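You operate a simulated robot arm through the tools that you are given. There is no shell and no other tool. Be economical: measure what you need, move in short steps, check, and stop when the job is done.

The job below is to be done with a simulated two-armed robot. You get a single attempt, and the scene is never put back.

## Task
Put the green beaker in the right basin. Then put the soap bottle on the front of the bench by the tubs away on the right drain board. Then take the yellow beaker and leave it on the top of the wooden table. Then pull the white drawer open. Keep to this order. Set down upright: green beaker, soap bottle, yellow beaker.

Only the result counts: the job must be done as asked and must still hold three seconds after the hand-in. Knocking over, shifting, dropping, spilling or breaking anything else fails it.

## Robot
Two 7-joint arms with fingered hands on one trunk, on a base that drives. Base frame: it is fixed to the floor where the robot stands at the start and does not move with it; the origin is under the middle of the robot, x ahead of it, y to its left, z up; the surface under the hand at the start is at about z = 820. Lengths are in mm, angles in degrees, forces in N, time in s.
The left shoulder is at the start at [70, 132, 1117], the right one opposite. With the tool pointing down near the work surface each hand reaches from about 360 to 640 mm from the robot's upright axis, wherever it stands, measured 20 degrees to its own side. Places, roughly: green beaker (7x6x7 cm) [500, 0, 900]; right basin [600, -3400, 700]; right drain board [700, -4100, 800]; soap bottle [500, 1250, 1000]; top of the wooden table [-900, 2300, 800]; white drawer [-3900, -400, 700]; yellow beaker (7x6x7 cm) [600, 1800, 800]. Payload 2.3 kg a hand.
Tool frame (each hand has its own): the origin (TCP) lies between the finger pads and is the grasp point; the fingertips stand 25 mm ahead of it; z points along the fingers, y is the line along which they close. Largest opening 88 mm; the body of the gripper starts 29 mm behind the TCP. The gripper is a hand of 3 fingers: y runs from the thumb to the fingers, the wrist lies at [-13, -97, -162] in the tool frame, and closing takes about 1.5 s.
Orientation is that of the tool frame in the base frame, as a unit quaternion [w, x, y, z]. With the fingers straight down and the wrist toward the robot, the tool's x, y and z point along [0, 1, 0], [1, 0, 0] and [0, 0, -1] of the base frame.

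## Interface
- The arms move only by the tool jog_arm. It takes "left_deltas", "right_deltas" or both (then of equal length, played together; a hand with none holds still); each is a list of rows, each an object (a shift or turn left out is 0, a gripper value left out holds the last) with "angular": the turn, a rotation vector about the tool's x, y, z in units of 180 degrees (1.0 is 180 degrees), a list of three; "delta_pos": the shift along the tool's x, y, z in units of 300 mm (1.0 is 300 mm), a list of three; "grip": the closure, from 0 (fully open) to 1 (shut). In form: [{"angular": [rx, ry, rz], "delta_pos": [dx, dy, dz], "grip": grip}, ...]. A call has 1 to 10 rows; each row is the pose to reach, as a shift and turn from the pose commanded when the call began, along the tool's axes at that moment. A call with a number of a shift or a turn outside -1 to 1 is refused whole. A row lasts 0.2 s, in which the tool goes at most 50 mm and 8.6 degrees; a call with a longer step from one row to the next is refused whole, and so is a gripper value outside its range. A pose out of reach is approached as far as the arm can. The call stops where the force on the tool passes 40 N (or 10 N more than at its start, if that is more) or the arm is blocked; 0.2 s more then pass. The fingers move at their own pace (about 108 mm/s each) and stop on an object; they squeeze with about 27 N. The grip force told is the motor's: it shows also when the fingers shut on nothing. Time passes only in rows, and 0.2 s behind the last, so rows that repeat a pose let the fingers close. It gives the time, the measured TCP pose, the force on the tool (base axes), the opening and the grip force at its end, in the units of the frame above (readings bear some noise), with the torque about the TCP (base axes, N m) and any sound that the robot's microphone picked up, and new pictures: "show" is both (left out), scene, wrist or none (wrist: the cameras of the hands that moved).
- Cameras (640 x 400 px; columns grow to the right, rows downward): "scene" is now at [131.6, -5.4, 1422.3]; the picture's right is [-0.08, -1.00, 0.00], its down [-0.72, 0.06, -0.69] and it looks along [0.69, -0.06, -0.72] (base axes); focal length 263 px, centre (320, 200). "left" rides on the left gripper at [-58, -85, -99] in its tool frame; the picture's right is [-0.67, -0.35, 0.66], its down [0.69, -0.63, 0.37] and it looks along [0.29, 0.69, 0.66] (tool axes); focal length 261 px, centre (320, 200). "right" rides on the right gripper at [58, -85, -99] in its tool frame; the picture's right is [-0.67, 0.35, -0.66], its down [-0.69, -0.63, 0.37] and it looks along [-0.28, 0.69, 0.66] (tool axes); focal length 261 px, centre (320, 200). There is no depth. A picture from a camera that has moved, and an enlarged one, comes with that camera's place and axes in the base frame and with its lens.
- lift_body(by): slides the trunk up (or, below 0, down) by that many mm; the arms and the scene camera ride with it, the base frame stays. It gives what a move gives, with no picture.
- roll_base(legs): drives the robot by 1 to 6 legs, each [ahead, left, turn to the left] in mm, mm and degrees, along the robot's own axes; the way and the turn of a leg run together, so that a leg with both is an arc; at most 1500 mm and 180 degrees a leg. The arms and the cameras ride along, it lands a little off, and it stops where it bumps. It gives what a move gives, and a new picture of the scene camera.
- hand_shape(shape, hand): the hand has 3 fingers and takes this shape, open, in about a second: jaw (thumb against the fingers, like two jaws); tri (thumb and two fingers); tip (a fingertip pinch); poke (one finger out to press); point (the index stretched); flat (the hand flat); cup (the hand cupped); fist (a fist). The gripper value then closes the fingers along that shape, each until it touches; the sizes above hold for jaw. It gives what a move gives, with no picture.
- pan_tilt(pan, tilt): turns the head with the scene camera to pan (to the left, within 86 degrees either way) and tilt (down, from -29 to 69), counted from straight ahead of the robot. It gives what a move gives, and a new picture of the scene camera.
- enlarge(camera, box): a new picture of the part [left, top, right, bottom] of that camera's present view, enlarged. The clock stands still meanwhile.
- sign_off(): hands the job in; it is judged then, once.

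Work in short steps. Places have to be worked out from the pictures, the camera data and where the tool is seen: move nearer, look again, correct. Check each grasp and each placing, and mend what went wrong. You have 165 turns and 260 pictures in all, those below and enlarged ones among them. Open the grippers and draw the arms clear of the work before you hand the job in, unless the task says otherwise; then end with one line.

The tools are called after "Call:" by a JSON object that holds its "op" and its "data". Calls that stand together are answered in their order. jog_arm: Moves the arms, as the interface text tells. Its arguments: {"type":"object","properties":{"left_deltas":{"type":"array"},"right_deltas":{"type":"array"},"show":{"type":"string","enum":["both","scene","wrist","none"]}},"required":[]} The other tools are called the same way: lift_body (by) slides the trunk up or down; hand_shape (shape, hand) gives the hand a shape; roll_base (legs) drives the base; pan_tilt (pan, tilt) turns the head that bears the scene camera; enlarge (camera, box) takes an enlarged picture of a part of a camera's view; sign_off () hands the job in.

At the start:

```text
time: 0.0
left_tool_pos: [406.4, 179.8, 1170.1]
left_ee_rot: [0.0, 0.707, 0.707, -0.001]
left_ft_force: [0.7, 0.8, -0.9]
left_moment: [0.01, 0.0, 0.01]
left_grip_width: 87.7
left_finger_force: 0.0
left_shape: jaw
right_tool_pos: [408.4, -199.6, 1170.6]
right_ee_rot: [0.0, 0.708, 0.707, 0.0]
right_ft_force: [0.5, 0.2, 0.4]
right_moment: [-0.01, 0.03, 0.03]
right_grip_width: 87.4
right_finger_force: 0.1
right_shape: jaw
trunk travel left (down, up): [-675.0, 165.0]
robot x, y, heading: [2.3, -0.9, 0.2]
head pan, tilt: [-4.7, 46.0]
```

scene: 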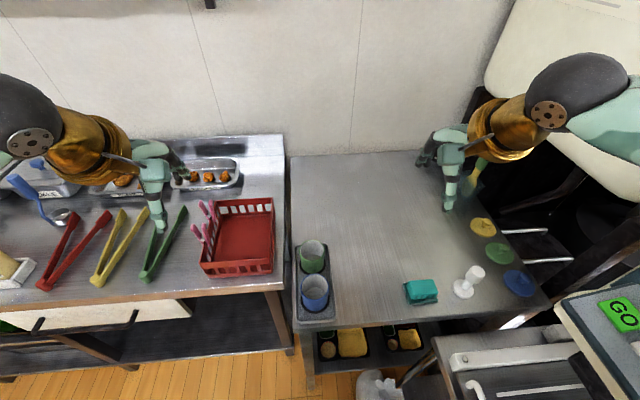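
right: 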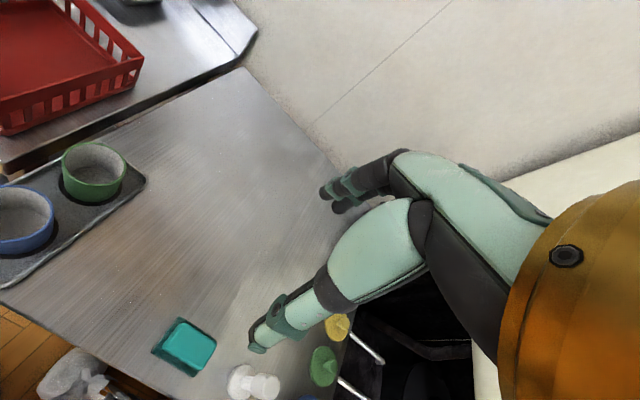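
left: 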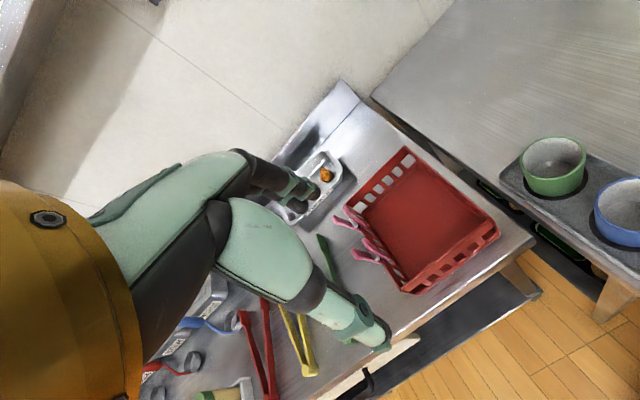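

I start by looking closely at the green beaker and its holder.

Call:
{"op": "enlarge", "data": {"camera": "scene", "box": [260, 210, 380, 330]}}

Call:
{"op": "enlarge", "data": {"camera": "left", "box": [480, 100, 640, 300]}}

```text
3.33 times, centred on (320, 270) of scene
camera zoom: at [131.6, -5.4, 1422.3], right [-0.08, -1.0, 0.0], down [-0.72, 0.06, -0.69], along [0.69, -0.06, -0.72], focal length 876 px, centre (320, -33)
```

zoom: 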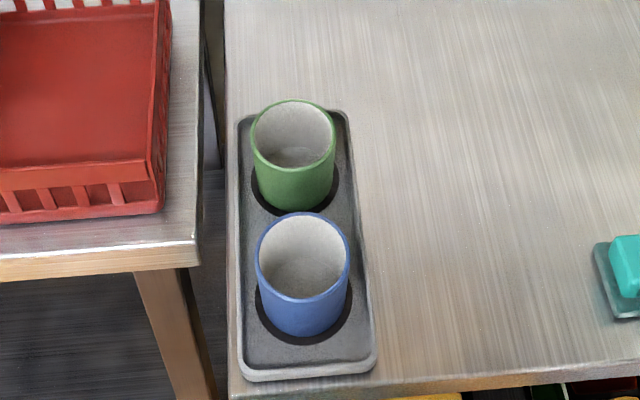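

```text
2.00 times, centred on (560, 200) of left
camera zoom: at [321.3, 121.1, 1271.4], right [-0.35, -0.67, -0.66], down [-0.63, 0.69, -0.37], along [0.69, 0.29, -0.66], focal length 521 px, centre (-160, 200)
```

zoom: 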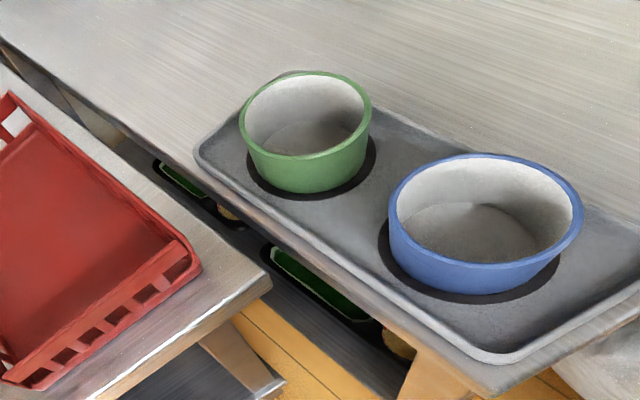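

Beaker rim works out at about (478, -17, 886), about 60 mm wide, with the blue one 90 mm nearer. I look around before moving to know the routes.

Call:
{"op": "pan_tilt", "data": {"pan": -80, "tilt": 25}}

Call:
{"op": "pan_tilt", "data": {"pan": 80, "tilt": 25}}

Call:
{"op": "pan_tilt", "data": {"pan": 0, "tilt": 50}}

```text
time: 1.5
left_tool_pos: [406.0, 179.7, 1171.0]
left_ee_rot: [0.0, 0.707, 0.707, 0.001]
left_ft_force: [-0.9, -0.9, -0.6]
left_moment: [0.0, 0.02, -0.02]
left_grip_width: 87.7
left_finger_force: 0.1
left_shape: jaw
right_tool_pos: [406.9, -199.7, 1171.4]
right_ee_rot: [0.0, 0.707, 0.708, 0.0]
right_ft_force: [-0.9, 0.9, 0.7]
right_moment: [0.03, 0.01, -0.02]
right_grip_width: 87.8
right_finger_force: 0.1
right_shape: jaw
trunk travel left (down, up): [-675.0, 165.0]
robot x, y, heading: [2.3, 1.5, -0.1]
head pan, tilt: [-80.0, 25.0]
camera scene: at [67.5, -89.5, 1454.3], right [-0.98, -0.17, 0.0], down [-0.07, 0.42, -0.91], along [0.16, -0.89, -0.42], focal length 263 px, centre (320, 200)
```

scene: 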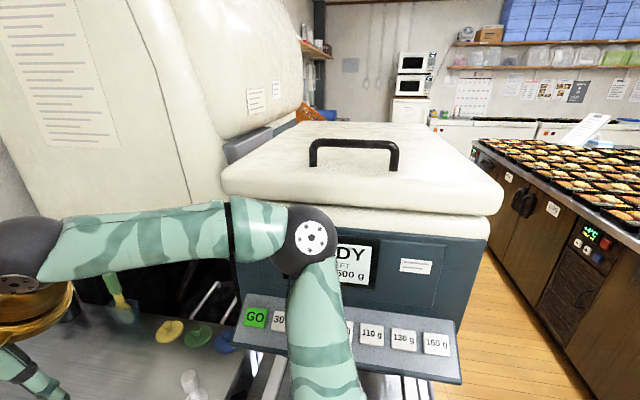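

```text
time: 3.9
left_tool_pos: [406.1, 178.4, 1172.1]
left_ee_rot: [0.0, 0.707, 0.707, -0.001]
left_ft_force: [0.5, 0.0, -0.9]
left_moment: [-0.01, 0.0, 0.0]
left_grip_width: 87.5
left_finger_force: 0.0
left_shape: jaw
right_tool_pos: [406.7, -200.0, 1170.9]
right_ee_rot: [0.0, 0.707, 0.707, 0.001]
right_ft_force: [-1.0, -0.8, -0.1]
right_moment: [0.02, 0.01, -0.01]
right_grip_width: 87.6
right_finger_force: 0.0
right_shape: jaw
trunk travel left (down, up): [-675.0, 165.0]
robot x, y, heading: [1.1, -0.4, -0.1]
head pan, tilt: [80.0, 25.0]
camera scene: at [67.5, 91.9, 1454.3], right [0.98, -0.17, 0.0], down [-0.07, -0.42, -0.91], along [0.16, 0.89, -0.42], focal length 263 px, centre (320, 200)
```

scene: 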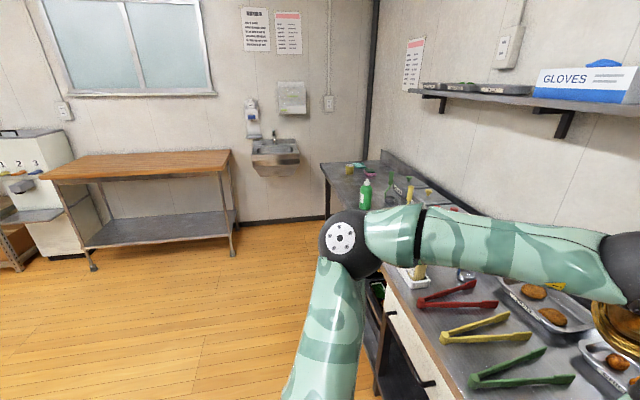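

```text
time: 5.5
left_tool_pos: [406.1, 178.5, 1172.1]
left_ee_rot: [0.0, 0.708, 0.707, 0.0]
left_ft_force: [-0.2, 0.3, -0.4]
left_moment: [0.03, -0.01, -0.03]
left_grip_width: 87.5
left_finger_force: 0.0
left_shape: jaw
right_tool_pos: [408.0, -198.8, 1171.8]
right_ee_rot: [0.0, 0.707, 0.707, 0.0]
right_ft_force: [-0.3, -1.2, -0.4]
right_moment: [0.02, -0.01, -0.02]
right_grip_width: 87.7
right_finger_force: 0.1
right_shape: jaw
trunk travel left (down, up): [-675.0, 165.0]
robot x, y, heading: [0.7, -4.0, 0.1]
head pan, tilt: [0.0, 50.0]
camera scene: at [128.4, 1.3, 1416.8], right [0.0, -1.0, 0.0], down [-0.77, 0.0, -0.64], along [0.64, 0.0, -0.77], focal length 263 px, centre (320, 200)
```

scene: 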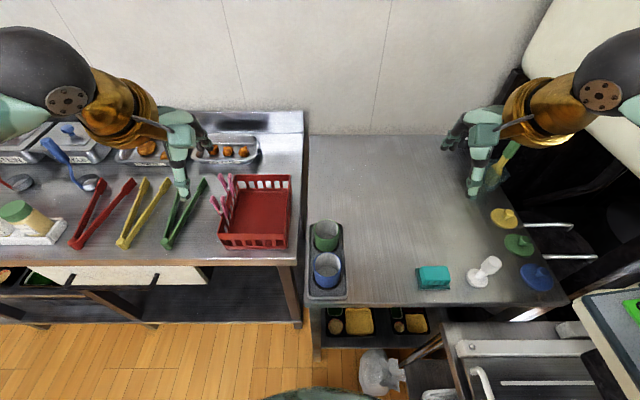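

Route view noted. I now turn the right hand so it closes along base y (clear of the blue beaker) and bring it above the green beaker.

Call:
{"op": "jog_arm", "data": {"right_deltas": [{"angular": [0, 0, -0.045], "delta_pos": [0.06, 0.023, 0.05], "grip": 0}, {"angular": [0, 0, -0.09], "delta_pos": [0.12, 0.046, 0.1]}, {"angular": [0, 0, -0.135], "delta_pos": [0.18, 0.07, 0.15]}, {"angular": [0, 0, -0.18], "delta_pos": [0.24, 0.093, 0.2]}, {"angular": [0, 0, -0.225], "delta_pos": [0.3, 0.117, 0.25]}, {"angular": [0, 0, -0.27], "delta_pos": [0.36, 0.14, 0.3]}, {"angular": [0, 0, -0.315], "delta_pos": [0.43, 0.163, 0.35]}, {"angular": [0, 0, -0.36], "delta_pos": [0.49, 0.187, 0.4]}, {"angular": [0, 0, -0.405], "delta_pos": [0.55, 0.21, 0.45]}, {"angular": [0, 0, -0.45], "delta_pos": [0.607, 0.233, 0.5]}]}}

```text
time: 7.7
left_tool_pos: [406.1, 179.8, 1170.5]
left_ee_rot: [0.0, 0.707, 0.707, 0.0]
left_ft_force: [0.2, 1.3, 0.2]
left_moment: [0.01, 0.02, 0.02]
left_grip_width: 87.6
left_finger_force: 0.1
left_shape: jaw
right_tool_pos: [477.5, -18.1, 1021.7]
right_ee_rot: [-0.001, 0.078, 0.997, -0.001]
right_ft_force: [-1.1, 0.4, -0.8]
right_moment: [0.01, 0.0, 0.02]
right_grip_width: 87.4
right_finger_force: 0.1
right_shape: jaw
trunk travel left (down, up): [-675.0, 165.0]
robot x, y, heading: [-1.5, 0.8, 0.1]
head pan, tilt: [0.0, 50.0]
camera scene: at [129.6, 2.5, 1416.7], right [0.0, -1.0, 0.0], down [-0.77, 0.0, -0.64], along [0.64, 0.0, -0.77], focal length 263 px, centre (320, 200)
camera right: at [407.9, -93.0, 1121.6], right [0.72, 0.24, 0.65], down [0.58, -0.73, -0.37], along [0.39, 0.64, -0.66], focal length 261 px, centre (320, 200)
```

scene: 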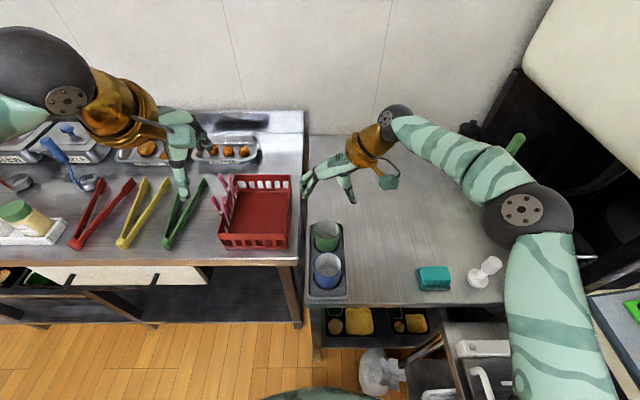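
right: 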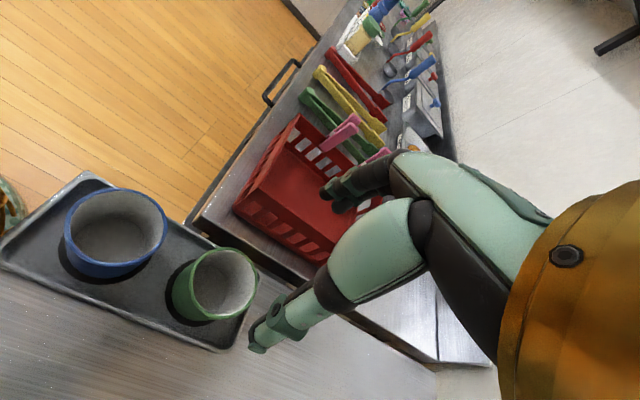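

The wrist view agrees (478, -20, 886), so the hand is centred above it. I go straight down to put the pads around the rim and look.

Call:
{"op": "jog_arm", "data": {"right_deltas": [{"delta_pos": [0, 0, 0.12]}, {"delta_pos": [0, 0, 0.24]}, {"delta_pos": [0, 0, 0.32]}, {"delta_pos": [0, 0, 0.38]}]}}

```text
time: 8.7
left_tool_pos: [405.7, 177.6, 1171.1]
left_ee_rot: [0.001, 0.707, 0.707, 0.0]
left_ft_force: [-0.1, 0.8, 0.4]
left_moment: [0.0, 0.02, -0.01]
left_grip_width: 87.6
left_finger_force: 0.1
left_shape: jaw
right_tool_pos: [478.0, -18.9, 906.7]
right_ee_rot: [0.0, 0.079, 0.997, 0.0]
right_ft_force: [-1.0, 0.0, -0.5]
right_moment: [0.03, 0.03, -0.01]
right_grip_width: 87.8
right_finger_force: 0.0
right_shape: jaw
trunk travel left (down, up): [-675.0, 165.0]
robot x, y, heading: [1.3, -0.0, 0.2]
head pan, tilt: [0.0, 50.0]
camera scene: at [128.9, 1.3, 1416.8], right [0.0, -1.0, 0.0], down [-0.77, 0.0, -0.64], along [0.64, 0.0, -0.77], focal length 263 px, centre (320, 200)
camera right: at [406.0, -94.2, 1007.3], right [0.72, 0.24, 0.66], down [0.58, -0.73, -0.37], along [0.39, 0.64, -0.66], focal length 261 px, centre (320, 200)
```

scene: 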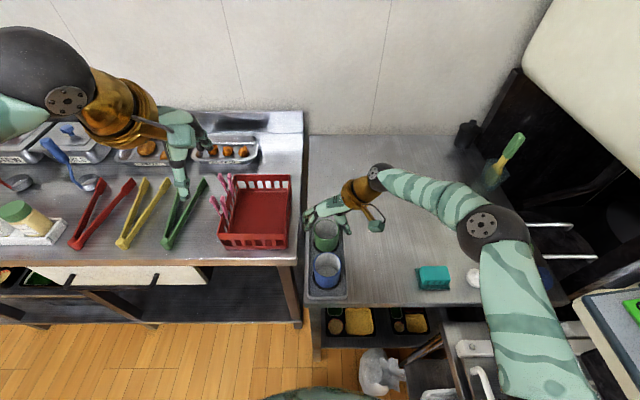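
right: 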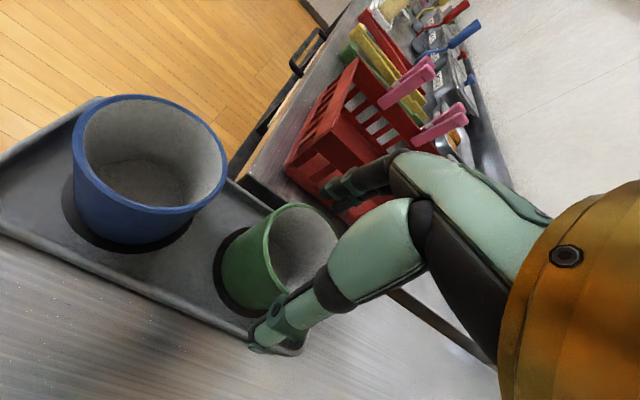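

Still centred. Going down the last 38 mm and closing.

Call:
{"op": "jog_arm", "data": {"right_deltas": [{"delta_pos": [0, 0, 0.06]}, {"delta_pos": [0, 0, 0.125]}, {"delta_pos": [0, 0, 0.125], "grip": 0}], "show": "wrist"}}

Call:
{"op": "enlarge", "data": {"camera": "scene", "box": [270, 150, 430, 310]}}

```text
time: 9.5
left_tool_pos: [405.4, 178.2, 1171.7]
left_ee_rot: [0.0, 0.707, 0.708, 0.0]
left_ft_force: [0.0, 0.3, 1.0]
left_moment: [-0.03, -0.02, 0.0]
left_grip_width: 87.6
left_finger_force: 0.1
left_shape: jaw
right_tool_pos: [476.5, -18.3, 870.5]
right_ee_rot: [-0.001, 0.078, 0.997, 0.0]
right_ft_force: [-0.2, -0.6, 1.2]
right_moment: [0.01, -0.01, 0.02]
right_grip_width: 87.8
right_finger_force: 0.0
right_shape: jaw
trunk travel left (down, up): [-675.0, 165.0]
robot x, y, heading: [-1.1, 2.6, 0.1]
head pan, tilt: [0.0, 50.0]
camera right: at [405.5, -93.7, 970.0], right [0.72, 0.24, 0.66], down [0.58, -0.73, -0.37], along [0.39, 0.64, -0.66], focal length 261 px, centre (320, 200)
```

right: 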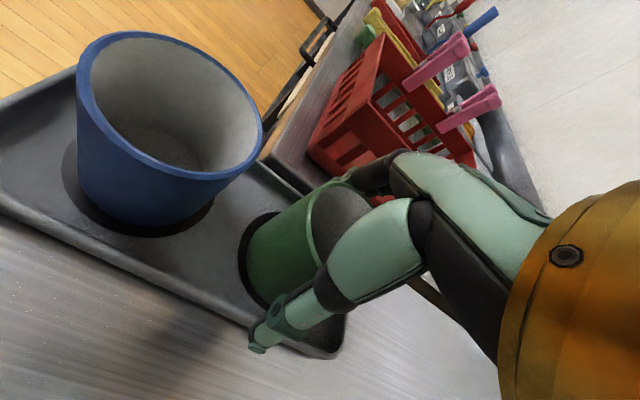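

```text
2.50 times, centred on (350, 230) of scene
camera zoom: at [128.3, 1.4, 1416.8], right [0.0, -1.0, 0.0], down [-0.77, 0.0, -0.64], along [0.64, 0.0, -0.77], focal length 657 px, centre (245, 125)
```

zoom: 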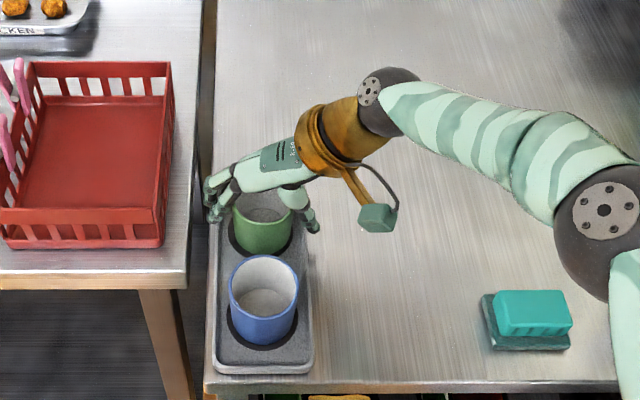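

The fingers straddle the beaker; I shift 5 mm nearer and close.

Call:
{"op": "jog_arm", "data": {"right_deltas": [{"delta_pos": [0.017, 0, 0]}, {"delta_pos": [0.017, 0, 0], "grip": 1}, {"delta_pos": [0.017, 0, 0], "grip": 1}, {"delta_pos": [0.017, 0, 0], "grip": 1}, {"delta_pos": [0.017, 0, 0], "grip": 1}, {"delta_pos": [0.017, 0, 0], "grip": 1}, {"delta_pos": [0.017, 0, 0], "grip": 1}, {"delta_pos": [0.017, 0, 0], "grip": 1}], "show": "wrist"}}

```text
time: 11.3
left_tool_pos: [406.5, 178.2, 1171.2]
left_ee_rot: [0.0, 0.707, 0.707, 0.0]
left_ft_force: [-0.2, -0.6, -0.4]
left_moment: [0.02, 0.01, 0.01]
left_grip_width: 87.7
left_finger_force: 0.0
left_shape: jaw
right_tool_pos: [471.7, -16.1, 870.7]
right_ee_rot: [0.0, 0.079, 0.997, 0.0]
right_ft_force: [0.3, -0.9, 0.2]
right_moment: [0.02, 0.0, -0.02]
right_grip_width: 46.7
right_finger_force: 27.0
right_shape: jaw
trunk travel left (down, up): [-675.0, 165.0]
robot x, y, heading: [-1.0, -1.7, -0.1]
head pan, tilt: [0.0, 50.0]
camera right: at [401.4, -92.6, 969.9], right [0.72, 0.24, 0.66], down [0.58, -0.73, -0.37], along [0.39, 0.64, -0.66], focal length 261 px, centre (320, 200)
```

right: 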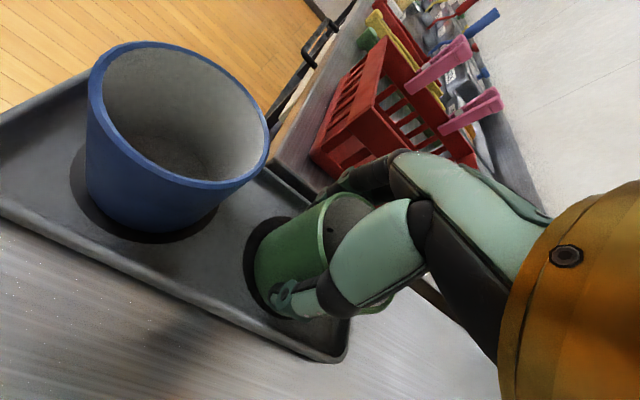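

Gripped at 27 N. I lift it straight up and look.

Call:
{"op": "jog_arm", "data": {"right_deltas": [{"delta_pos": [0, 0, -0.05]}, {"delta_pos": [0, 0, -0.12]}, {"delta_pos": [0, 0, -0.22]}, {"delta_pos": [0, 0, -0.34]}, {"delta_pos": [0, 0, -0.46]}, {"delta_pos": [0, 0, -0.58]}, {"delta_pos": [0, 0, -0.7]}]}}

```text
time: 12.9
left_tool_pos: [404.9, 179.0, 1171.1]
left_ee_rot: [0.0, 0.706, 0.708, 0.0]
left_ft_force: [-0.2, 0.4, 0.3]
left_moment: [0.01, 0.03, 0.02]
left_grip_width: 87.5
left_finger_force: 0.0
left_shape: jaw
right_tool_pos: [471.4, -16.4, 1081.8]
right_ee_rot: [-0.001, 0.078, 0.997, 0.001]
right_ft_force: [-0.2, 0.2, -1.0]
right_moment: [-0.02, -0.06, 0.01]
right_grip_width: 46.1
right_finger_force: 27.3
right_shape: jaw
trunk travel left (down, up): [-675.0, 165.0]
robot x, y, heading: [0.7, -0.8, 0.2]
head pan, tilt: [0.0, 50.0]
camera scene: at [128.0, 1.7, 1416.8], right [0.0, -1.0, 0.0], down [-0.77, 0.0, -0.64], along [0.64, 0.0, -0.77], focal length 263 px, centre (320, 200)
camera right: at [400.6, -91.8, 1181.9], right [0.72, 0.24, 0.66], down [0.58, -0.73, -0.37], along [0.39, 0.64, -0.66], focal length 261 px, centre (320, 200)
```

scene: 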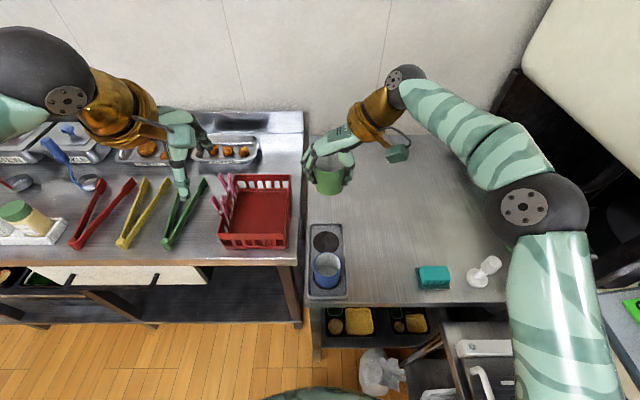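
right: 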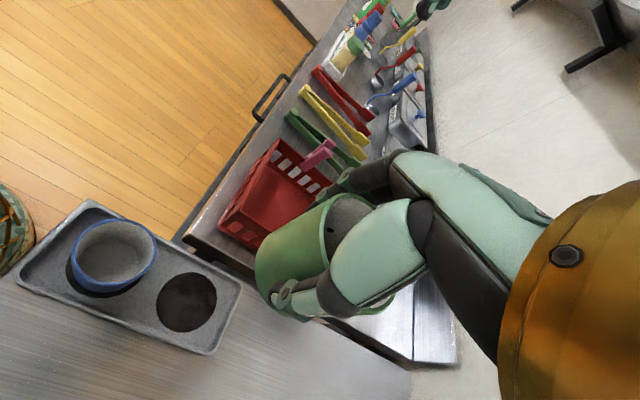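

Beaker is held upright. The machine at the right is only about 40 cm off with its panel near my elbow height, so I first drive left, then back into the aisle, to see the free space.

Call:
{"op": "roll_base", "data": {"legs": [[0, 350, 0], [-450, 0, 0]]}}

Call:
{"op": "pan_tilt", "data": {"pan": -75, "tilt": 35}}

```text
time: 17.4
left_tool_pos: [-40.1, 533.8, 1169.7]
left_ee_rot: [-0.001, 0.703, 0.711, 0.0]
left_ft_force: [-0.4, -1.0, 0.0]
left_moment: [-0.01, -0.01, 0.02]
left_grip_width: 87.6
left_finger_force: 0.0
left_shape: jaw
right_tool_pos: [27.0, 338.7, 1081.3]
right_ee_rot: [-0.002, 0.074, 0.997, 0.0]
right_ft_force: [-0.2, 0.2, -1.7]
right_moment: [-0.02, 0.01, -0.04]
right_grip_width: 46.0
right_finger_force: 26.6
right_shape: jaw
trunk travel left (down, up): [-675.0, 165.0]
robot x, y, heading: [-447.8, 354.2, 0.5]
head pan, tilt: [0.0, 50.0]
camera scene: at [-315.4, 353.3, 1416.7], right [0.01, -1.0, 0.0], down [-0.77, -0.01, -0.64], along [0.64, 0.01, -0.77], focal length 263 px, centre (320, 200)
```

scene: 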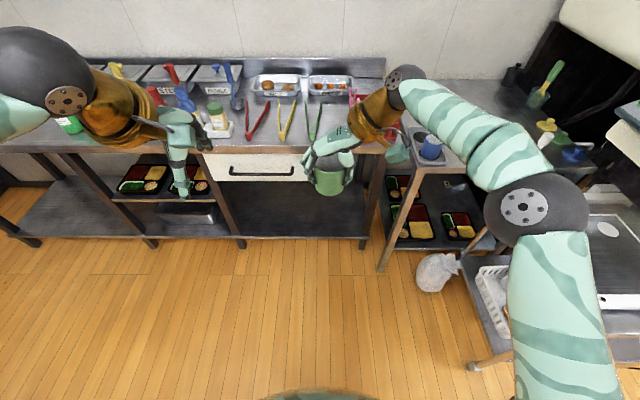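

```text
time: 18.9
left_tool_pos: [-41.3, 533.3, 1170.7]
left_ee_rot: [0.0, 0.704, 0.711, 0.0]
left_ft_force: [0.6, -0.1, -0.1]
left_moment: [-0.02, 0.0, 0.02]
left_grip_width: 87.4
left_finger_force: 0.1
left_shape: jaw
right_tool_pos: [26.4, 339.0, 1081.2]
right_ee_rot: [0.0, 0.074, 0.997, 0.0]
right_ft_force: [0.1, -0.9, -1.1]
right_moment: [0.01, -0.01, 0.0]
right_grip_width: 45.9
right_finger_force: 27.4
right_shape: jaw
trunk travel left (down, up): [-675.0, 165.0]
robot x, y, heading: [-442.9, 351.9, 0.5]
head pan, tilt: [-75.0, 35.0]
camera scene: at [-370.1, 267.7, 1438.5], right [-0.96, -0.27, 0.0], down [-0.15, 0.55, -0.82], along [0.22, -0.79, -0.57], focal length 263 px, centre (320, 200)
```

scene: 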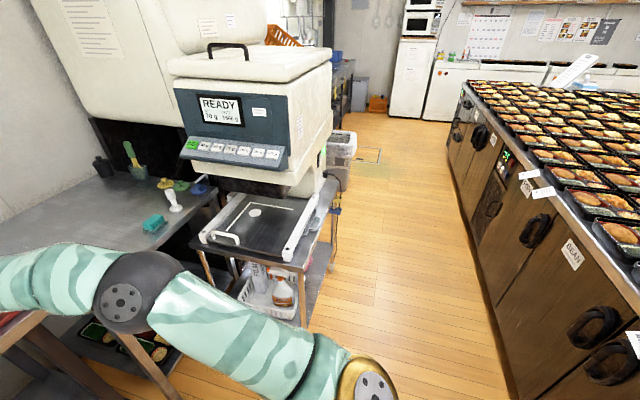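

The aisle runs between the machine (x about -170) and the counter (x about -970). I move to x ≈ -600, turn right and drive down it, stopping to look.

Call:
{"op": "roll_base", "data": {"legs": [[-155, 0, 0], [0, 0, -90], [1300, 0, 0]]}}

Call:
{"op": "pan_tilt", "data": {"pan": 20, "tilt": 25}}

```text
time: 30.3
left_tool_pos: [-399.5, -1373.1, 1170.5]
left_ee_rot: [0.0, 1.0, 0.003, 0.0]
left_ft_force: [-0.6, 0.0, 0.1]
left_moment: [-0.02, -0.01, 0.0]
left_grip_width: 87.7
left_finger_force: 0.1
left_shape: jaw
right_tool_pos: [-595.5, -1440.9, 1080.9]
right_ee_rot: [0.0, 0.759, 0.651, 0.0]
right_ft_force: [-1.0, 0.1, -0.7]
right_moment: [0.01, -0.02, -0.03]
right_grip_width: 45.5
right_finger_force: 27.2
right_shape: jaw
trunk travel left (down, up): [-675.0, 165.0]
robot x, y, heading: [-582.5, -970.5, -89.7]
head pan, tilt: [-75.0, 35.0]
camera scene: at [-665.4, -1040.8, 1438.6], right [-0.26, 0.96, 0.0], down [0.55, 0.15, -0.82], along [-0.79, -0.22, -0.57], focal length 263 px, centre (320, 200)
```

scene: 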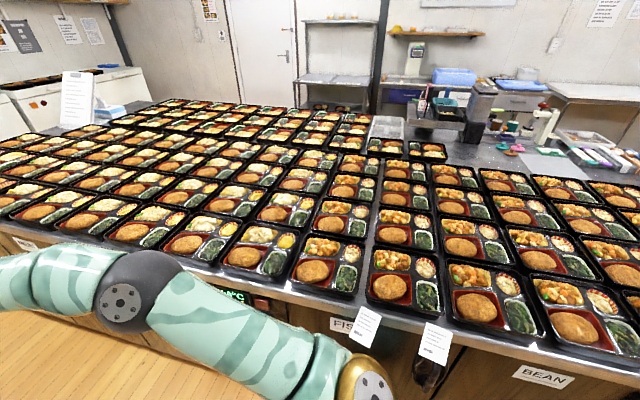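

```text
time: 32.0
left_tool_pos: [-401.1, -1374.2, 1171.6]
left_ee_rot: [0.0, 1.0, 0.003, 0.0]
left_ft_force: [-0.5, 0.1, -0.2]
left_moment: [-0.02, 0.02, 0.01]
left_grip_width: 87.6
left_finger_force: 0.2
left_shape: jaw
right_tool_pos: [-595.1, -1440.1, 1082.1]
right_ee_rot: [0.0, 0.759, 0.651, -0.001]
right_ft_force: [0.2, 0.0, -0.7]
right_moment: [0.01, -0.04, -0.01]
right_grip_width: 45.6
right_finger_force: 27.0
right_shape: jaw
trunk travel left (down, up): [-675.0, 165.0]
robot x, y, heading: [-580.1, -969.7, -89.6]
head pan, tilt: [20.0, 25.0]
camera scene: at [-548.5, -1104.5, 1454.3], right [-0.94, -0.35, 0.0], down [-0.15, 0.4, -0.91], along [0.31, -0.85, -0.42], focal length 263 px, centre (320, 200)
```

scene: 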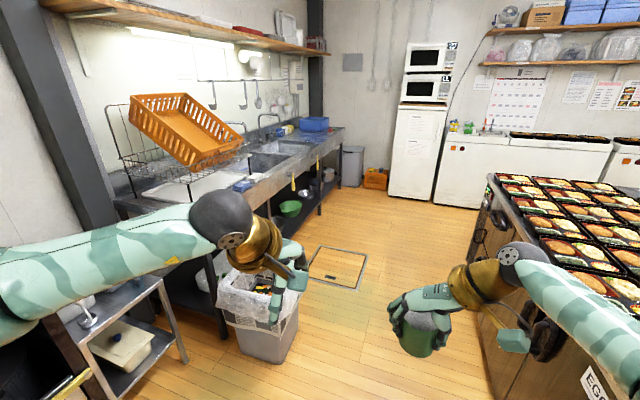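

Free floor ahead to the sinks on the left. I drive on to about y = -3330, turn to face the sinks and look.

Call:
{"op": "roll_base", "data": {"legs": [[1500, 0, 0], [860, 0, 0], [0, 0, 90]]}}

Call:
{"op": "pan_tilt", "data": {"pan": -10, "tilt": 35}}

```text
time: 47.4
left_tool_pos: [-165.4, -3123.5, 1171.3]
left_ee_rot: [-0.001, 0.703, 0.711, -0.001]
left_ft_force: [-0.2, -0.8, 0.3]
left_moment: [-0.03, 0.0, -0.01]
left_grip_width: 87.7
left_finger_force: 0.0
left_shape: jaw
right_tool_pos: [-97.4, -3319.3, 1081.5]
right_ee_rot: [0.0, 0.074, 0.997, 0.0]
right_ft_force: [0.2, 0.4, -0.2]
right_moment: [0.02, -0.03, 0.02]
right_grip_width: 45.4
right_finger_force: 27.0
right_shape: jaw
trunk travel left (down, up): [-675.0, 165.0]
robot x, y, heading: [-569.4, -3305.3, 0.3]
head pan, tilt: [20.0, 25.0]
camera scene: at [-432.6, -3273.0, 1454.3], right [0.35, -0.94, 0.0], down [-0.4, -0.15, -0.91], along [0.85, 0.32, -0.42], focal length 263 px, centre (320, 200)
```

scene: 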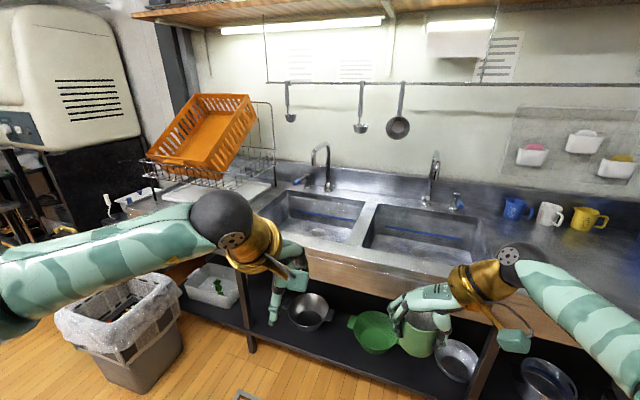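

```text
time: 48.3
left_tool_pos: [-167.6, -3123.8, 1172.2]
left_ee_rot: [0.001, 0.704, 0.711, 0.0]
left_ft_force: [-0.2, 0.2, 1.2]
left_moment: [-0.04, 0.0, 0.04]
left_grip_width: 87.6
left_finger_force: 0.0
left_shape: jaw
right_tool_pos: [-97.2, -3317.9, 1081.0]
right_ee_rot: [0.0, 0.074, 0.997, 0.0]
right_ft_force: [-0.4, -0.4, 0.2]
right_moment: [-0.02, -0.01, 0.02]
right_grip_width: 45.5
right_finger_force: 27.1
right_shape: jaw
trunk travel left (down, up): [-675.0, 165.0]
robot x, y, heading: [-575.3, -3309.0, 0.3]
head pan, tilt: [-10.0, 35.0]
camera scene: at [-432.1, -3319.4, 1438.6], right [-0.16, -0.99, 0.0], down [-0.57, 0.09, -0.82], along [0.81, -0.13, -0.57], focal length 263 px, centre (320, 200)
```

scene: 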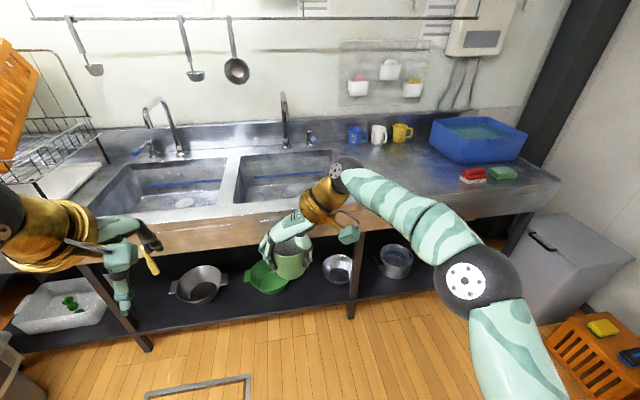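

The right basin spans roughly x 405–800, y -3120…-3590 with its rim near z 850; the bench front is at x ≈ 270. I drive up to about x = -80.

Call:
{"op": "roll_base", "data": {"legs": [[490, -30, 0]]}}

Call:
{"op": "pan_tilt", "data": {"pan": -5, "tilt": 50}}

```text
time: 51.2
left_tool_pos: [326.5, -3158.0, 1171.7]
left_ee_rot: [0.001, 0.709, 0.706, 0.002]
left_ft_force: [-0.2, 0.3, 1.0]
left_moment: [0.02, 0.0, 0.04]
left_grip_width: 87.8
left_finger_force: 0.1
left_shape: jaw
right_tool_pos: [391.0, -3353.6, 1080.4]
right_ee_rot: [0.0, 0.081, 0.997, 0.0]
right_ft_force: [0.3, 0.4, -0.1]
right_moment: [0.01, -0.02, -0.03]
right_grip_width: 45.6
right_finger_force: 27.0
right_shape: jaw
trunk travel left (down, up): [-675.0, 165.0]
robot x, y, heading: [-79.2, -3331.0, -0.2]
head pan, tilt: [-10.0, 35.0]
camera scene: at [57.3, -3350.2, 1438.7], right [-0.18, -0.98, 0.0], down [-0.56, 0.1, -0.82], along [0.81, -0.15, -0.57], focal length 263 px, centre (320, 200)
```

scene: 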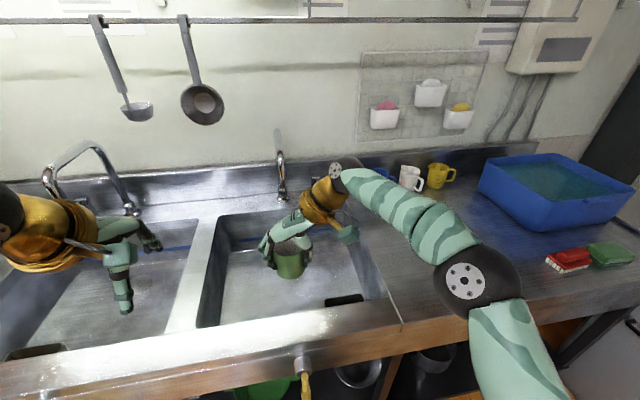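

```text
time: 52.0
left_tool_pos: [327.3, -3158.6, 1170.7]
left_ee_rot: [0.001, 0.709, 0.706, -0.001]
left_ft_force: [0.0, 0.2, -0.1]
left_moment: [0.01, 0.02, -0.01]
left_grip_width: 87.7
left_finger_force: 0.1
left_shape: jaw
right_tool_pos: [393.2, -3353.9, 1080.6]
right_ee_rot: [-0.001, 0.08, 0.997, 0.001]
right_ft_force: [-0.7, -0.2, -0.3]
right_moment: [-0.02, 0.02, -0.01]
right_grip_width: 45.1
right_finger_force: 27.4
right_shape: jaw
trunk travel left (down, up): [-675.0, 165.0]
robot x, y, heading: [-79.4, -3334.9, -0.0]
head pan, tilt: [-5.0, 50.0]
camera scene: at [49.0, -3341.7, 1416.8], right [-0.09, -1.0, 0.0], down [-0.76, 0.07, -0.64], along [0.64, -0.06, -0.77], focal length 263 px, centre (320, 200)
```

scene: 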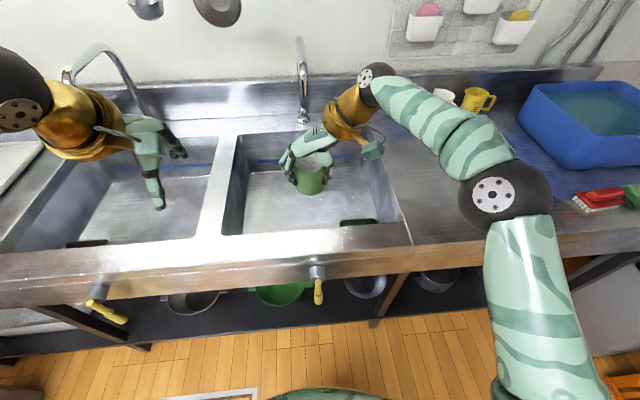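

The rim is at z ≈ 832, the basin floor at ≈ 680, the front inner edge at x ≈ 430. I drive 50 mm nearer and lower the trunk 120 mm so that the hand can reach down into the basin.

Call:
{"op": "roll_base", "data": {"legs": [[50, 0, 0]]}}

Call:
{"op": "lift_body", "data": {"by": -120}}

Call:
{"op": "jog_arm", "data": {"right_deltas": [{"delta_pos": [-0.08, 0.025, 0]}, {"delta_pos": [-0.16, 0.05, 0]}, {"delta_pos": [-0.25, 0.07, 0]}, {"delta_pos": [-0.25, 0.07, 0.1]}]}}

```text
time: 52.9
left_tool_pos: [370.2, -3158.0, 1172.9]
left_ee_rot: [0.003, 0.709, 0.705, 0.003]
left_ft_force: [0.8, -0.4, 0.6]
left_moment: [0.0, -0.04, 0.01]
left_grip_width: 87.6
left_finger_force: 0.0
left_shape: jaw
right_tool_pos: [435.9, -3354.2, 1083.5]
right_ee_rot: [0.002, 0.08, 0.997, 0.0]
right_ft_force: [0.2, 0.2, -0.2]
right_moment: [-0.02, -0.06, -0.01]
right_grip_width: 45.3
right_finger_force: 26.7
right_shape: jaw
trunk travel left (down, up): [-675.0, 165.0]
robot x, y, heading: [-29.0, -3335.4, -0.1]
head pan, tilt: [-5.0, 50.0]
camera scene: at [90.1, -3341.8, 1417.6], right [-0.09, -1.0, 0.0], down [-0.76, 0.07, -0.65], along [0.64, -0.06, -0.76], focal length 263 px, centre (320, 200)
```

scene: 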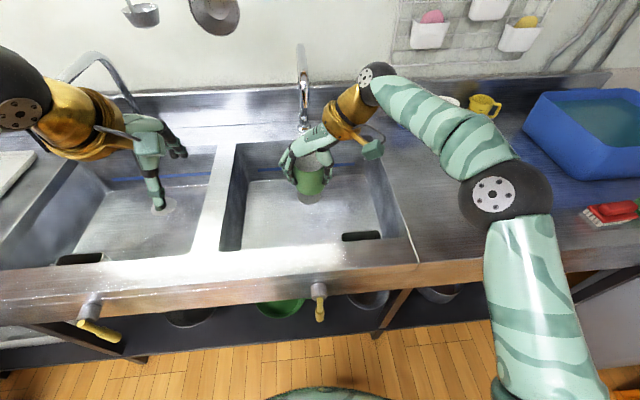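

```text
time: 54.4
left_tool_pos: [375.9, -3158.6, 1051.4]
left_ee_rot: [0.0, 0.708, 0.706, 0.0]
left_ft_force: [-0.1, 1.0, 0.4]
left_moment: [-0.01, -0.01, 0.0]
left_grip_width: 87.6
left_finger_force: 0.1
left_shape: jaw
right_tool_pos: [441.3, -3354.4, 961.3]
right_ee_rot: [0.0, 0.08, 0.997, 0.0]
right_ft_force: [-0.7, -0.2, -0.8]
right_moment: [0.02, 0.0, -0.02]
right_grip_width: 45.2
right_finger_force: 26.9
right_shape: jaw
trunk travel left (down, up): [-555.0, 285.0]
robot x, y, heading: [-28.0, -3335.8, -0.4]
head pan, tilt: [-5.0, 50.0]
```

```text
time: 55.4
left_tool_pos: [376.8, -3158.9, 1052.0]
left_ee_rot: [-0.001, 0.709, 0.706, -0.001]
left_ft_force: [0.0, -0.2, 0.0]
left_moment: [0.0, 0.0, 0.03]
left_grip_width: 87.7
left_finger_force: 0.0
left_shape: jaw
right_tool_pos: [459.8, -3345.7, 954.0]
right_ee_rot: [0.0, 0.08, 0.997, 0.0]
right_ft_force: [1.0, 0.1, -0.6]
right_moment: [0.04, 0.0, -0.02]
right_grip_width: 45.1
right_finger_force: 27.2
right_shape: jaw
right hand out of reach, approached as far as the arm can: row 1, 2, 3, 4
trunk travel left (down, up): [-555.0, 285.0]
robot x, y, heading: [-31.9, -3337.7, 0.2]
head pan, tilt: [-5.0, 50.0]
camera scene: at [98.2, -3341.9, 1296.8], right [-0.09, -1.0, 0.0], down [-0.76, 0.07, -0.64], along [0.64, -0.06, -0.77], focal length 263 px, centre (320, 200)
camera right: at [389.8, -3422.3, 1055.0], right [0.72, 0.24, 0.66], down [0.58, -0.73, -0.37], along [0.39, 0.64, -0.66], focal length 261 px, centre (320, 200)
```

scene: 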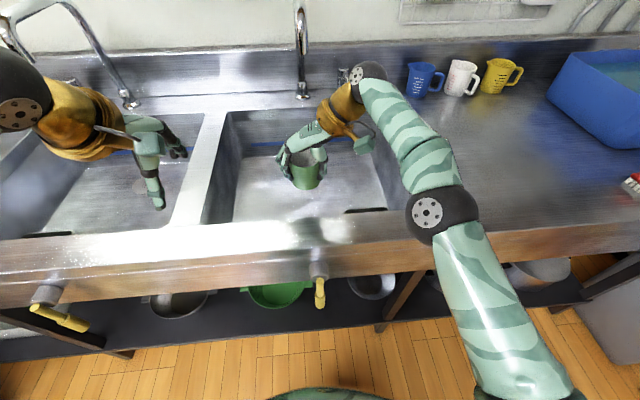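
right: 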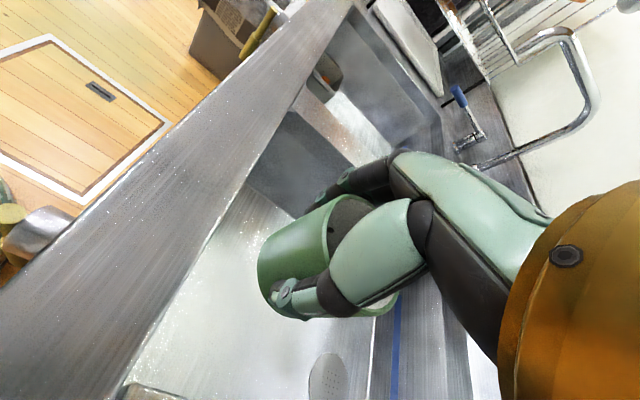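

With the wrist out at the side, the reach is short. I turn the hand back about 60° so the wrist trails toward the robot, which gains reach.

Call:
{"op": "jog_arm", "data": {"right_deltas": [{"angular": [0, 0, 0.045]}, {"angular": [0, 0, 0.09]}, {"angular": [0, 0, 0.135]}, {"angular": [0, 0, 0.18]}, {"angular": [0, 0, 0.225]}, {"angular": [0, 0, 0.27]}, {"angular": [0, 0, 0.315]}, {"angular": [0, 0, 0.36]}]}}

```text
time: 57.2
left_tool_pos: [376.0, -3157.9, 1051.0]
left_ee_rot: [0.001, 0.708, 0.706, -0.001]
left_ft_force: [-0.5, 0.3, -0.1]
left_moment: [-0.01, 0.0, -0.01]
left_grip_width: 87.3
left_finger_force: 0.0
left_shape: jaw
right_tool_pos: [459.0, -3347.0, 955.3]
right_ee_rot: [0.0, 0.603, 0.797, 0.001]
right_ft_force: [0.6, -0.1, 0.2]
right_moment: [-0.05, -0.02, -0.01]
right_grip_width: 44.4
right_finger_force: 26.3
right_shape: jaw
trunk travel left (down, up): [-555.0, 285.0]
robot x, y, heading: [-30.2, -3336.1, -0.1]
head pan, tilt: [-5.0, 50.0]
camera scene: at [97.7, -3341.1, 1296.8], right [-0.09, -1.0, 0.0], down [-0.76, 0.07, -0.64], along [0.64, -0.06, -0.77], focal length 263 px, centre (320, 200)
camera right: at [361.6, -3315.1, 1054.9], right [0.52, -0.55, 0.66], down [-0.42, -0.83, -0.37], along [0.75, -0.08, -0.66], focal length 261 px, centre (320, 200)
```

scene: 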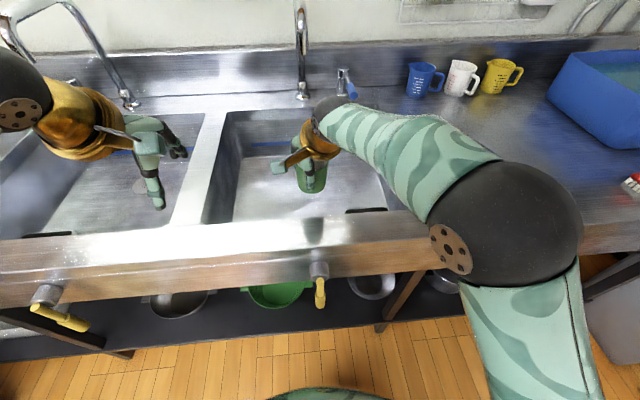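
right: 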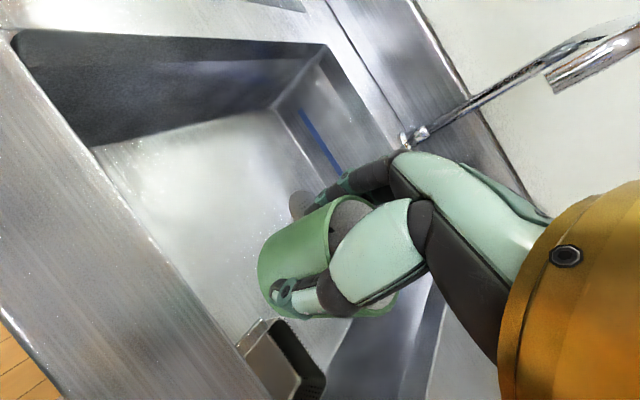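

Better. A drain basket sits at the front right of the basin, about 12 cm from my spot. I move 60 mm deeper and start down.

Call:
{"op": "jog_arm", "data": {"right_deltas": [{"delta_pos": [0, 0.1, 0]}, {"delta_pos": [0, 0.2, 0]}, {"delta_pos": [0, 0.2, 0.13]}, {"delta_pos": [0, 0.2, 0.26]}, {"delta_pos": [0, 0.2, 0.4]}]}}

```text
time: 58.4
left_tool_pos: [377.4, -3158.3, 1051.5]
left_ee_rot: [0.0, 0.708, 0.706, 0.0]
left_ft_force: [0.0, 0.6, -0.1]
left_moment: [-0.01, 0.01, 0.0]
left_grip_width: 87.8
left_finger_force: 0.1
left_shape: jaw
right_tool_pos: [516.5, -3331.2, 832.2]
right_ee_rot: [-0.001, 0.602, 0.798, 0.0]
right_ft_force: [0.4, 0.3, 0.6]
right_moment: [-0.01, 0.0, 0.02]
right_grip_width: 44.2
right_finger_force: 27.2
right_shape: jaw
trunk travel left (down, up): [-555.0, 285.0]
robot x, y, heading: [-28.9, -3333.6, -0.3]
head pan, tilt: [-5.0, 50.0]
camera scene: at [98.9, -3341.7, 1296.7], right [-0.09, -1.0, 0.0], down [-0.76, 0.07, -0.64], along [0.64, -0.06, -0.77], focal length 263 px, centre (320, 200)
camera right: at [419.2, -3300.1, 933.6], right [0.52, -0.55, 0.65], down [-0.42, -0.83, -0.37], along [0.75, -0.08, -0.66], focal length 261 px, centre (320, 200)
```

scene: 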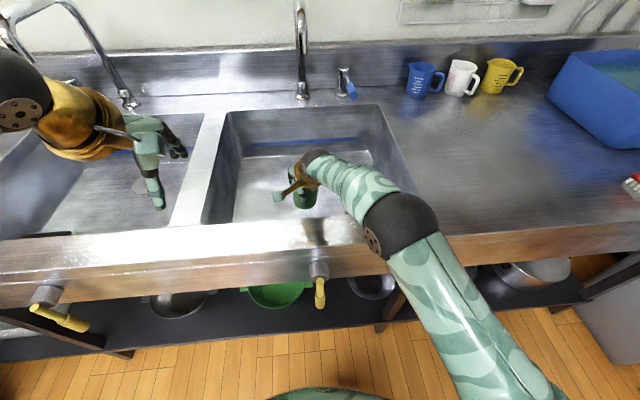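
right: 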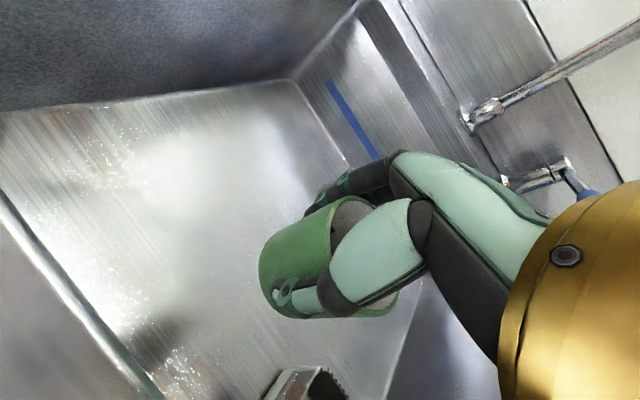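

The elbow seems to sit low above the bench front. I raise the trunk 90 mm so the arm stretches out more from above, then go down in steps.

Call:
{"op": "lift_body", "data": {"by": 90}}

Call:
{"op": "jog_arm", "data": {"right_deltas": [{"delta_pos": [0, 0, 0.13]}, {"delta_pos": [0, 0, 0.26]}, {"delta_pos": [0, 0, 0.38]}, {"delta_pos": [0, 0, 0.5]}]}}

```text
time: 59.7
left_tool_pos: [377.1, -3158.9, 1141.4]
left_ee_rot: [0.001, 0.708, 0.706, 0.0]
left_ft_force: [0.4, 0.3, -0.4]
left_moment: [0.01, -0.05, -0.04]
left_grip_width: 87.5
left_finger_force: 0.1
left_shape: jaw
right_tool_pos: [516.9, -3331.7, 925.0]
right_ee_rot: [0.0, 0.602, 0.799, 0.001]
right_ft_force: [-0.7, -0.3, -0.8]
right_moment: [-0.02, 0.0, 0.01]
right_grip_width: 44.0
right_finger_force: 27.0
right_shape: jaw
trunk travel left (down, up): [-645.0, 195.0]
robot x, y, heading: [-33.2, -3339.8, -0.3]
head pan, tilt: [-5.0, 50.0]
```

```text
time: 60.7
left_tool_pos: [376.1, -3159.3, 1142.4]
left_ee_rot: [0.0, 0.708, 0.706, 0.0]
left_ft_force: [-0.7, 0.4, -0.1]
left_moment: [0.0, 0.0, 0.01]
left_grip_width: 87.6
left_finger_force: 0.0
left_shape: jaw
right_tool_pos: [515.2, -3332.9, 775.1]
right_ee_rot: [-0.002, 0.602, 0.799, 0.0]
right_ft_force: [-0.3, -0.7, -0.7]
right_moment: [0.05, -0.01, -0.01]
right_grip_width: 43.7
right_finger_force: 26.8
right_shape: jaw
trunk travel left (down, up): [-645.0, 195.0]
robot x, y, heading: [-27.3, -3339.0, -0.3]
head pan, tilt: [-5.0, 50.0]
camera scene: at [98.8, -3342.2, 1386.8], right [-0.09, -1.0, 0.0], down [-0.76, 0.07, -0.64], along [0.64, -0.06, -0.77], focal length 263 px, centre (320, 200)
camera right: at [418.4, -3300.6, 875.4], right [0.52, -0.55, 0.65], down [-0.42, -0.83, -0.37], along [0.74, -0.08, -0.66], focal length 261 px, centre (320, 200)
```

scene: 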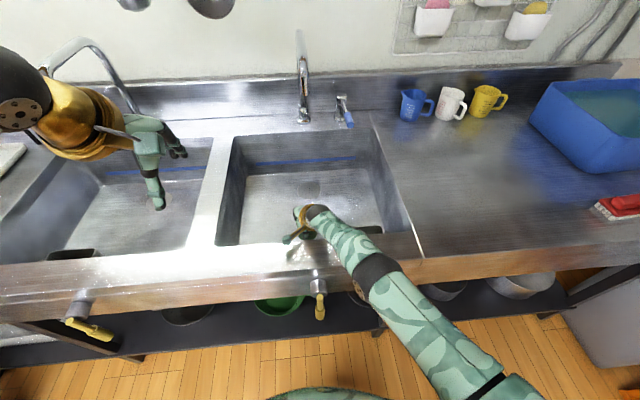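
right: 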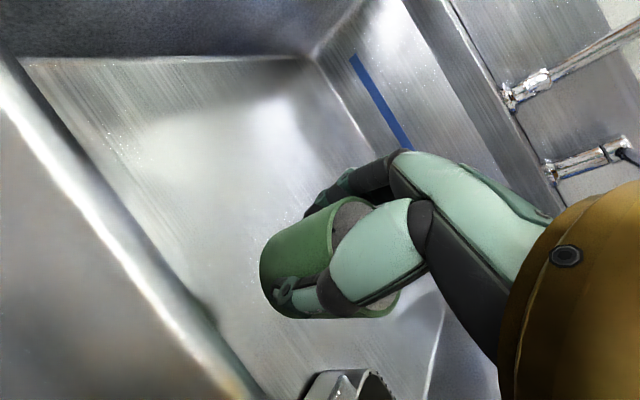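

The wrist camera would come down close to the front rim, so I drive the base 45 mm forward (hand rides deeper into the open basin) before finishing.

Call:
{"op": "roll_base", "data": {"legs": [[45, 0, 0]]}}

Call:
{"op": "jog_arm", "data": {"right_deltas": [{"delta_pos": [0, 0.03, 0.04]}, {"delta_pos": [0, 0.05, 0.08]}]}}

```text
time: 61.6
left_tool_pos: [415.8, -3158.0, 1142.9]
left_ee_rot: [0.002, 0.707, 0.707, 0.002]
left_ft_force: [0.1, -0.6, 0.5]
left_moment: [-0.01, -0.02, 0.04]
left_grip_width: 87.6
left_finger_force: 0.1
left_shape: jaw
right_tool_pos: [556.5, -3330.0, 777.6]
right_ee_rot: [0.001, 0.601, 0.8, 0.001]
right_ft_force: [-0.7, -0.3, 0.5]
right_moment: [0.03, 0.0, 0.0]
right_grip_width: 43.4
right_finger_force: 26.8
right_shape: jaw
trunk travel left (down, up): [-645.0, 195.0]
robot x, y, heading: [14.7, -3338.0, -0.3]
head pan, tilt: [-5.0, 50.0]
camera scene: at [137.2, -3341.8, 1387.3], right [-0.09, -1.0, 0.0], down [-0.76, 0.07, -0.65], along [0.64, -0.06, -0.76], focal length 263 px, centre (320, 200)
```

scene: 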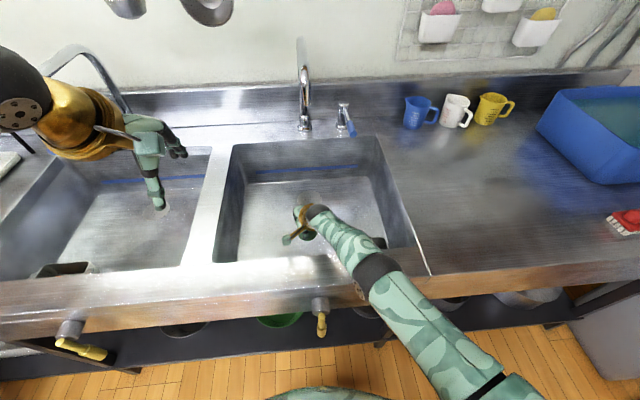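

```text
time: 62.2
left_tool_pos: [418.5, -3158.4, 1140.2]
left_ee_rot: [0.001, 0.708, 0.706, 0.0]
left_ft_force: [-0.4, -0.3, -0.9]
left_moment: [-0.01, 0.0, -0.01]
left_grip_width: 87.3
left_finger_force: 0.0
left_shape: jaw
right_tool_pos: [557.4, -3335.4, 763.8]
right_ee_rot: [0.0, 0.601, 0.799, 0.0]
right_ft_force: [-0.3, 0.3, -1.0]
right_moment: [0.04, -0.01, -0.02]
right_grip_width: 43.6
right_finger_force: 26.9
right_shape: jaw
right hand out of reach, approached as far as the arm can: row 1, 2
trunk travel left (down, up): [-645.0, 195.0]
robot x, y, heading: [12.1, -3335.3, -0.2]
head pan, tilt: [-5.0, 50.0]
camera scene: at [141.7, -3341.7, 1386.9], right [-0.09, -1.0, 0.0], down [-0.76, 0.07, -0.64], along [0.64, -0.06, -0.77], focal length 263 px, centre (320, 200)
camera right: at [459.9, -3304.5, 864.2], right [0.52, -0.55, 0.66], down [-0.42, -0.83, -0.37], along [0.75, -0.08, -0.66], focal length 261 px, centre (320, 200)
```

scene: 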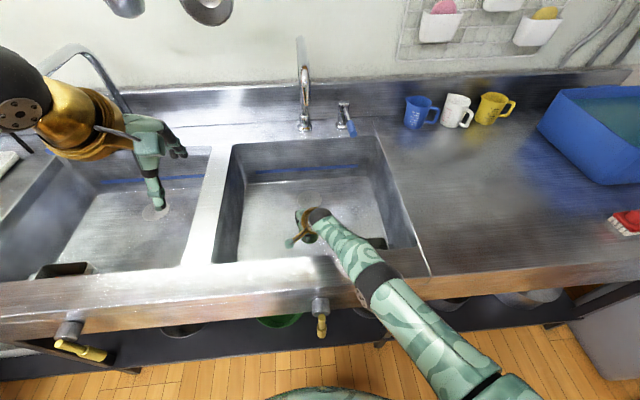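
right: 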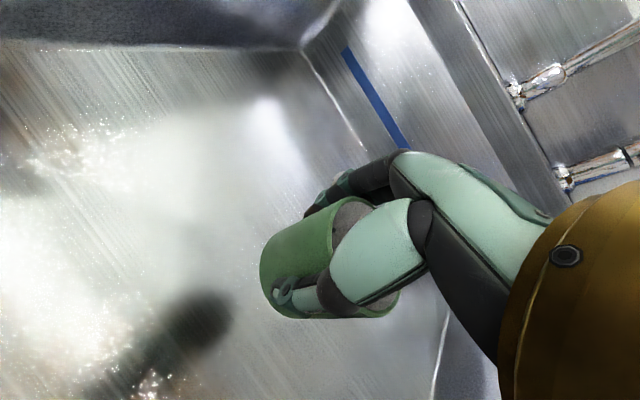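

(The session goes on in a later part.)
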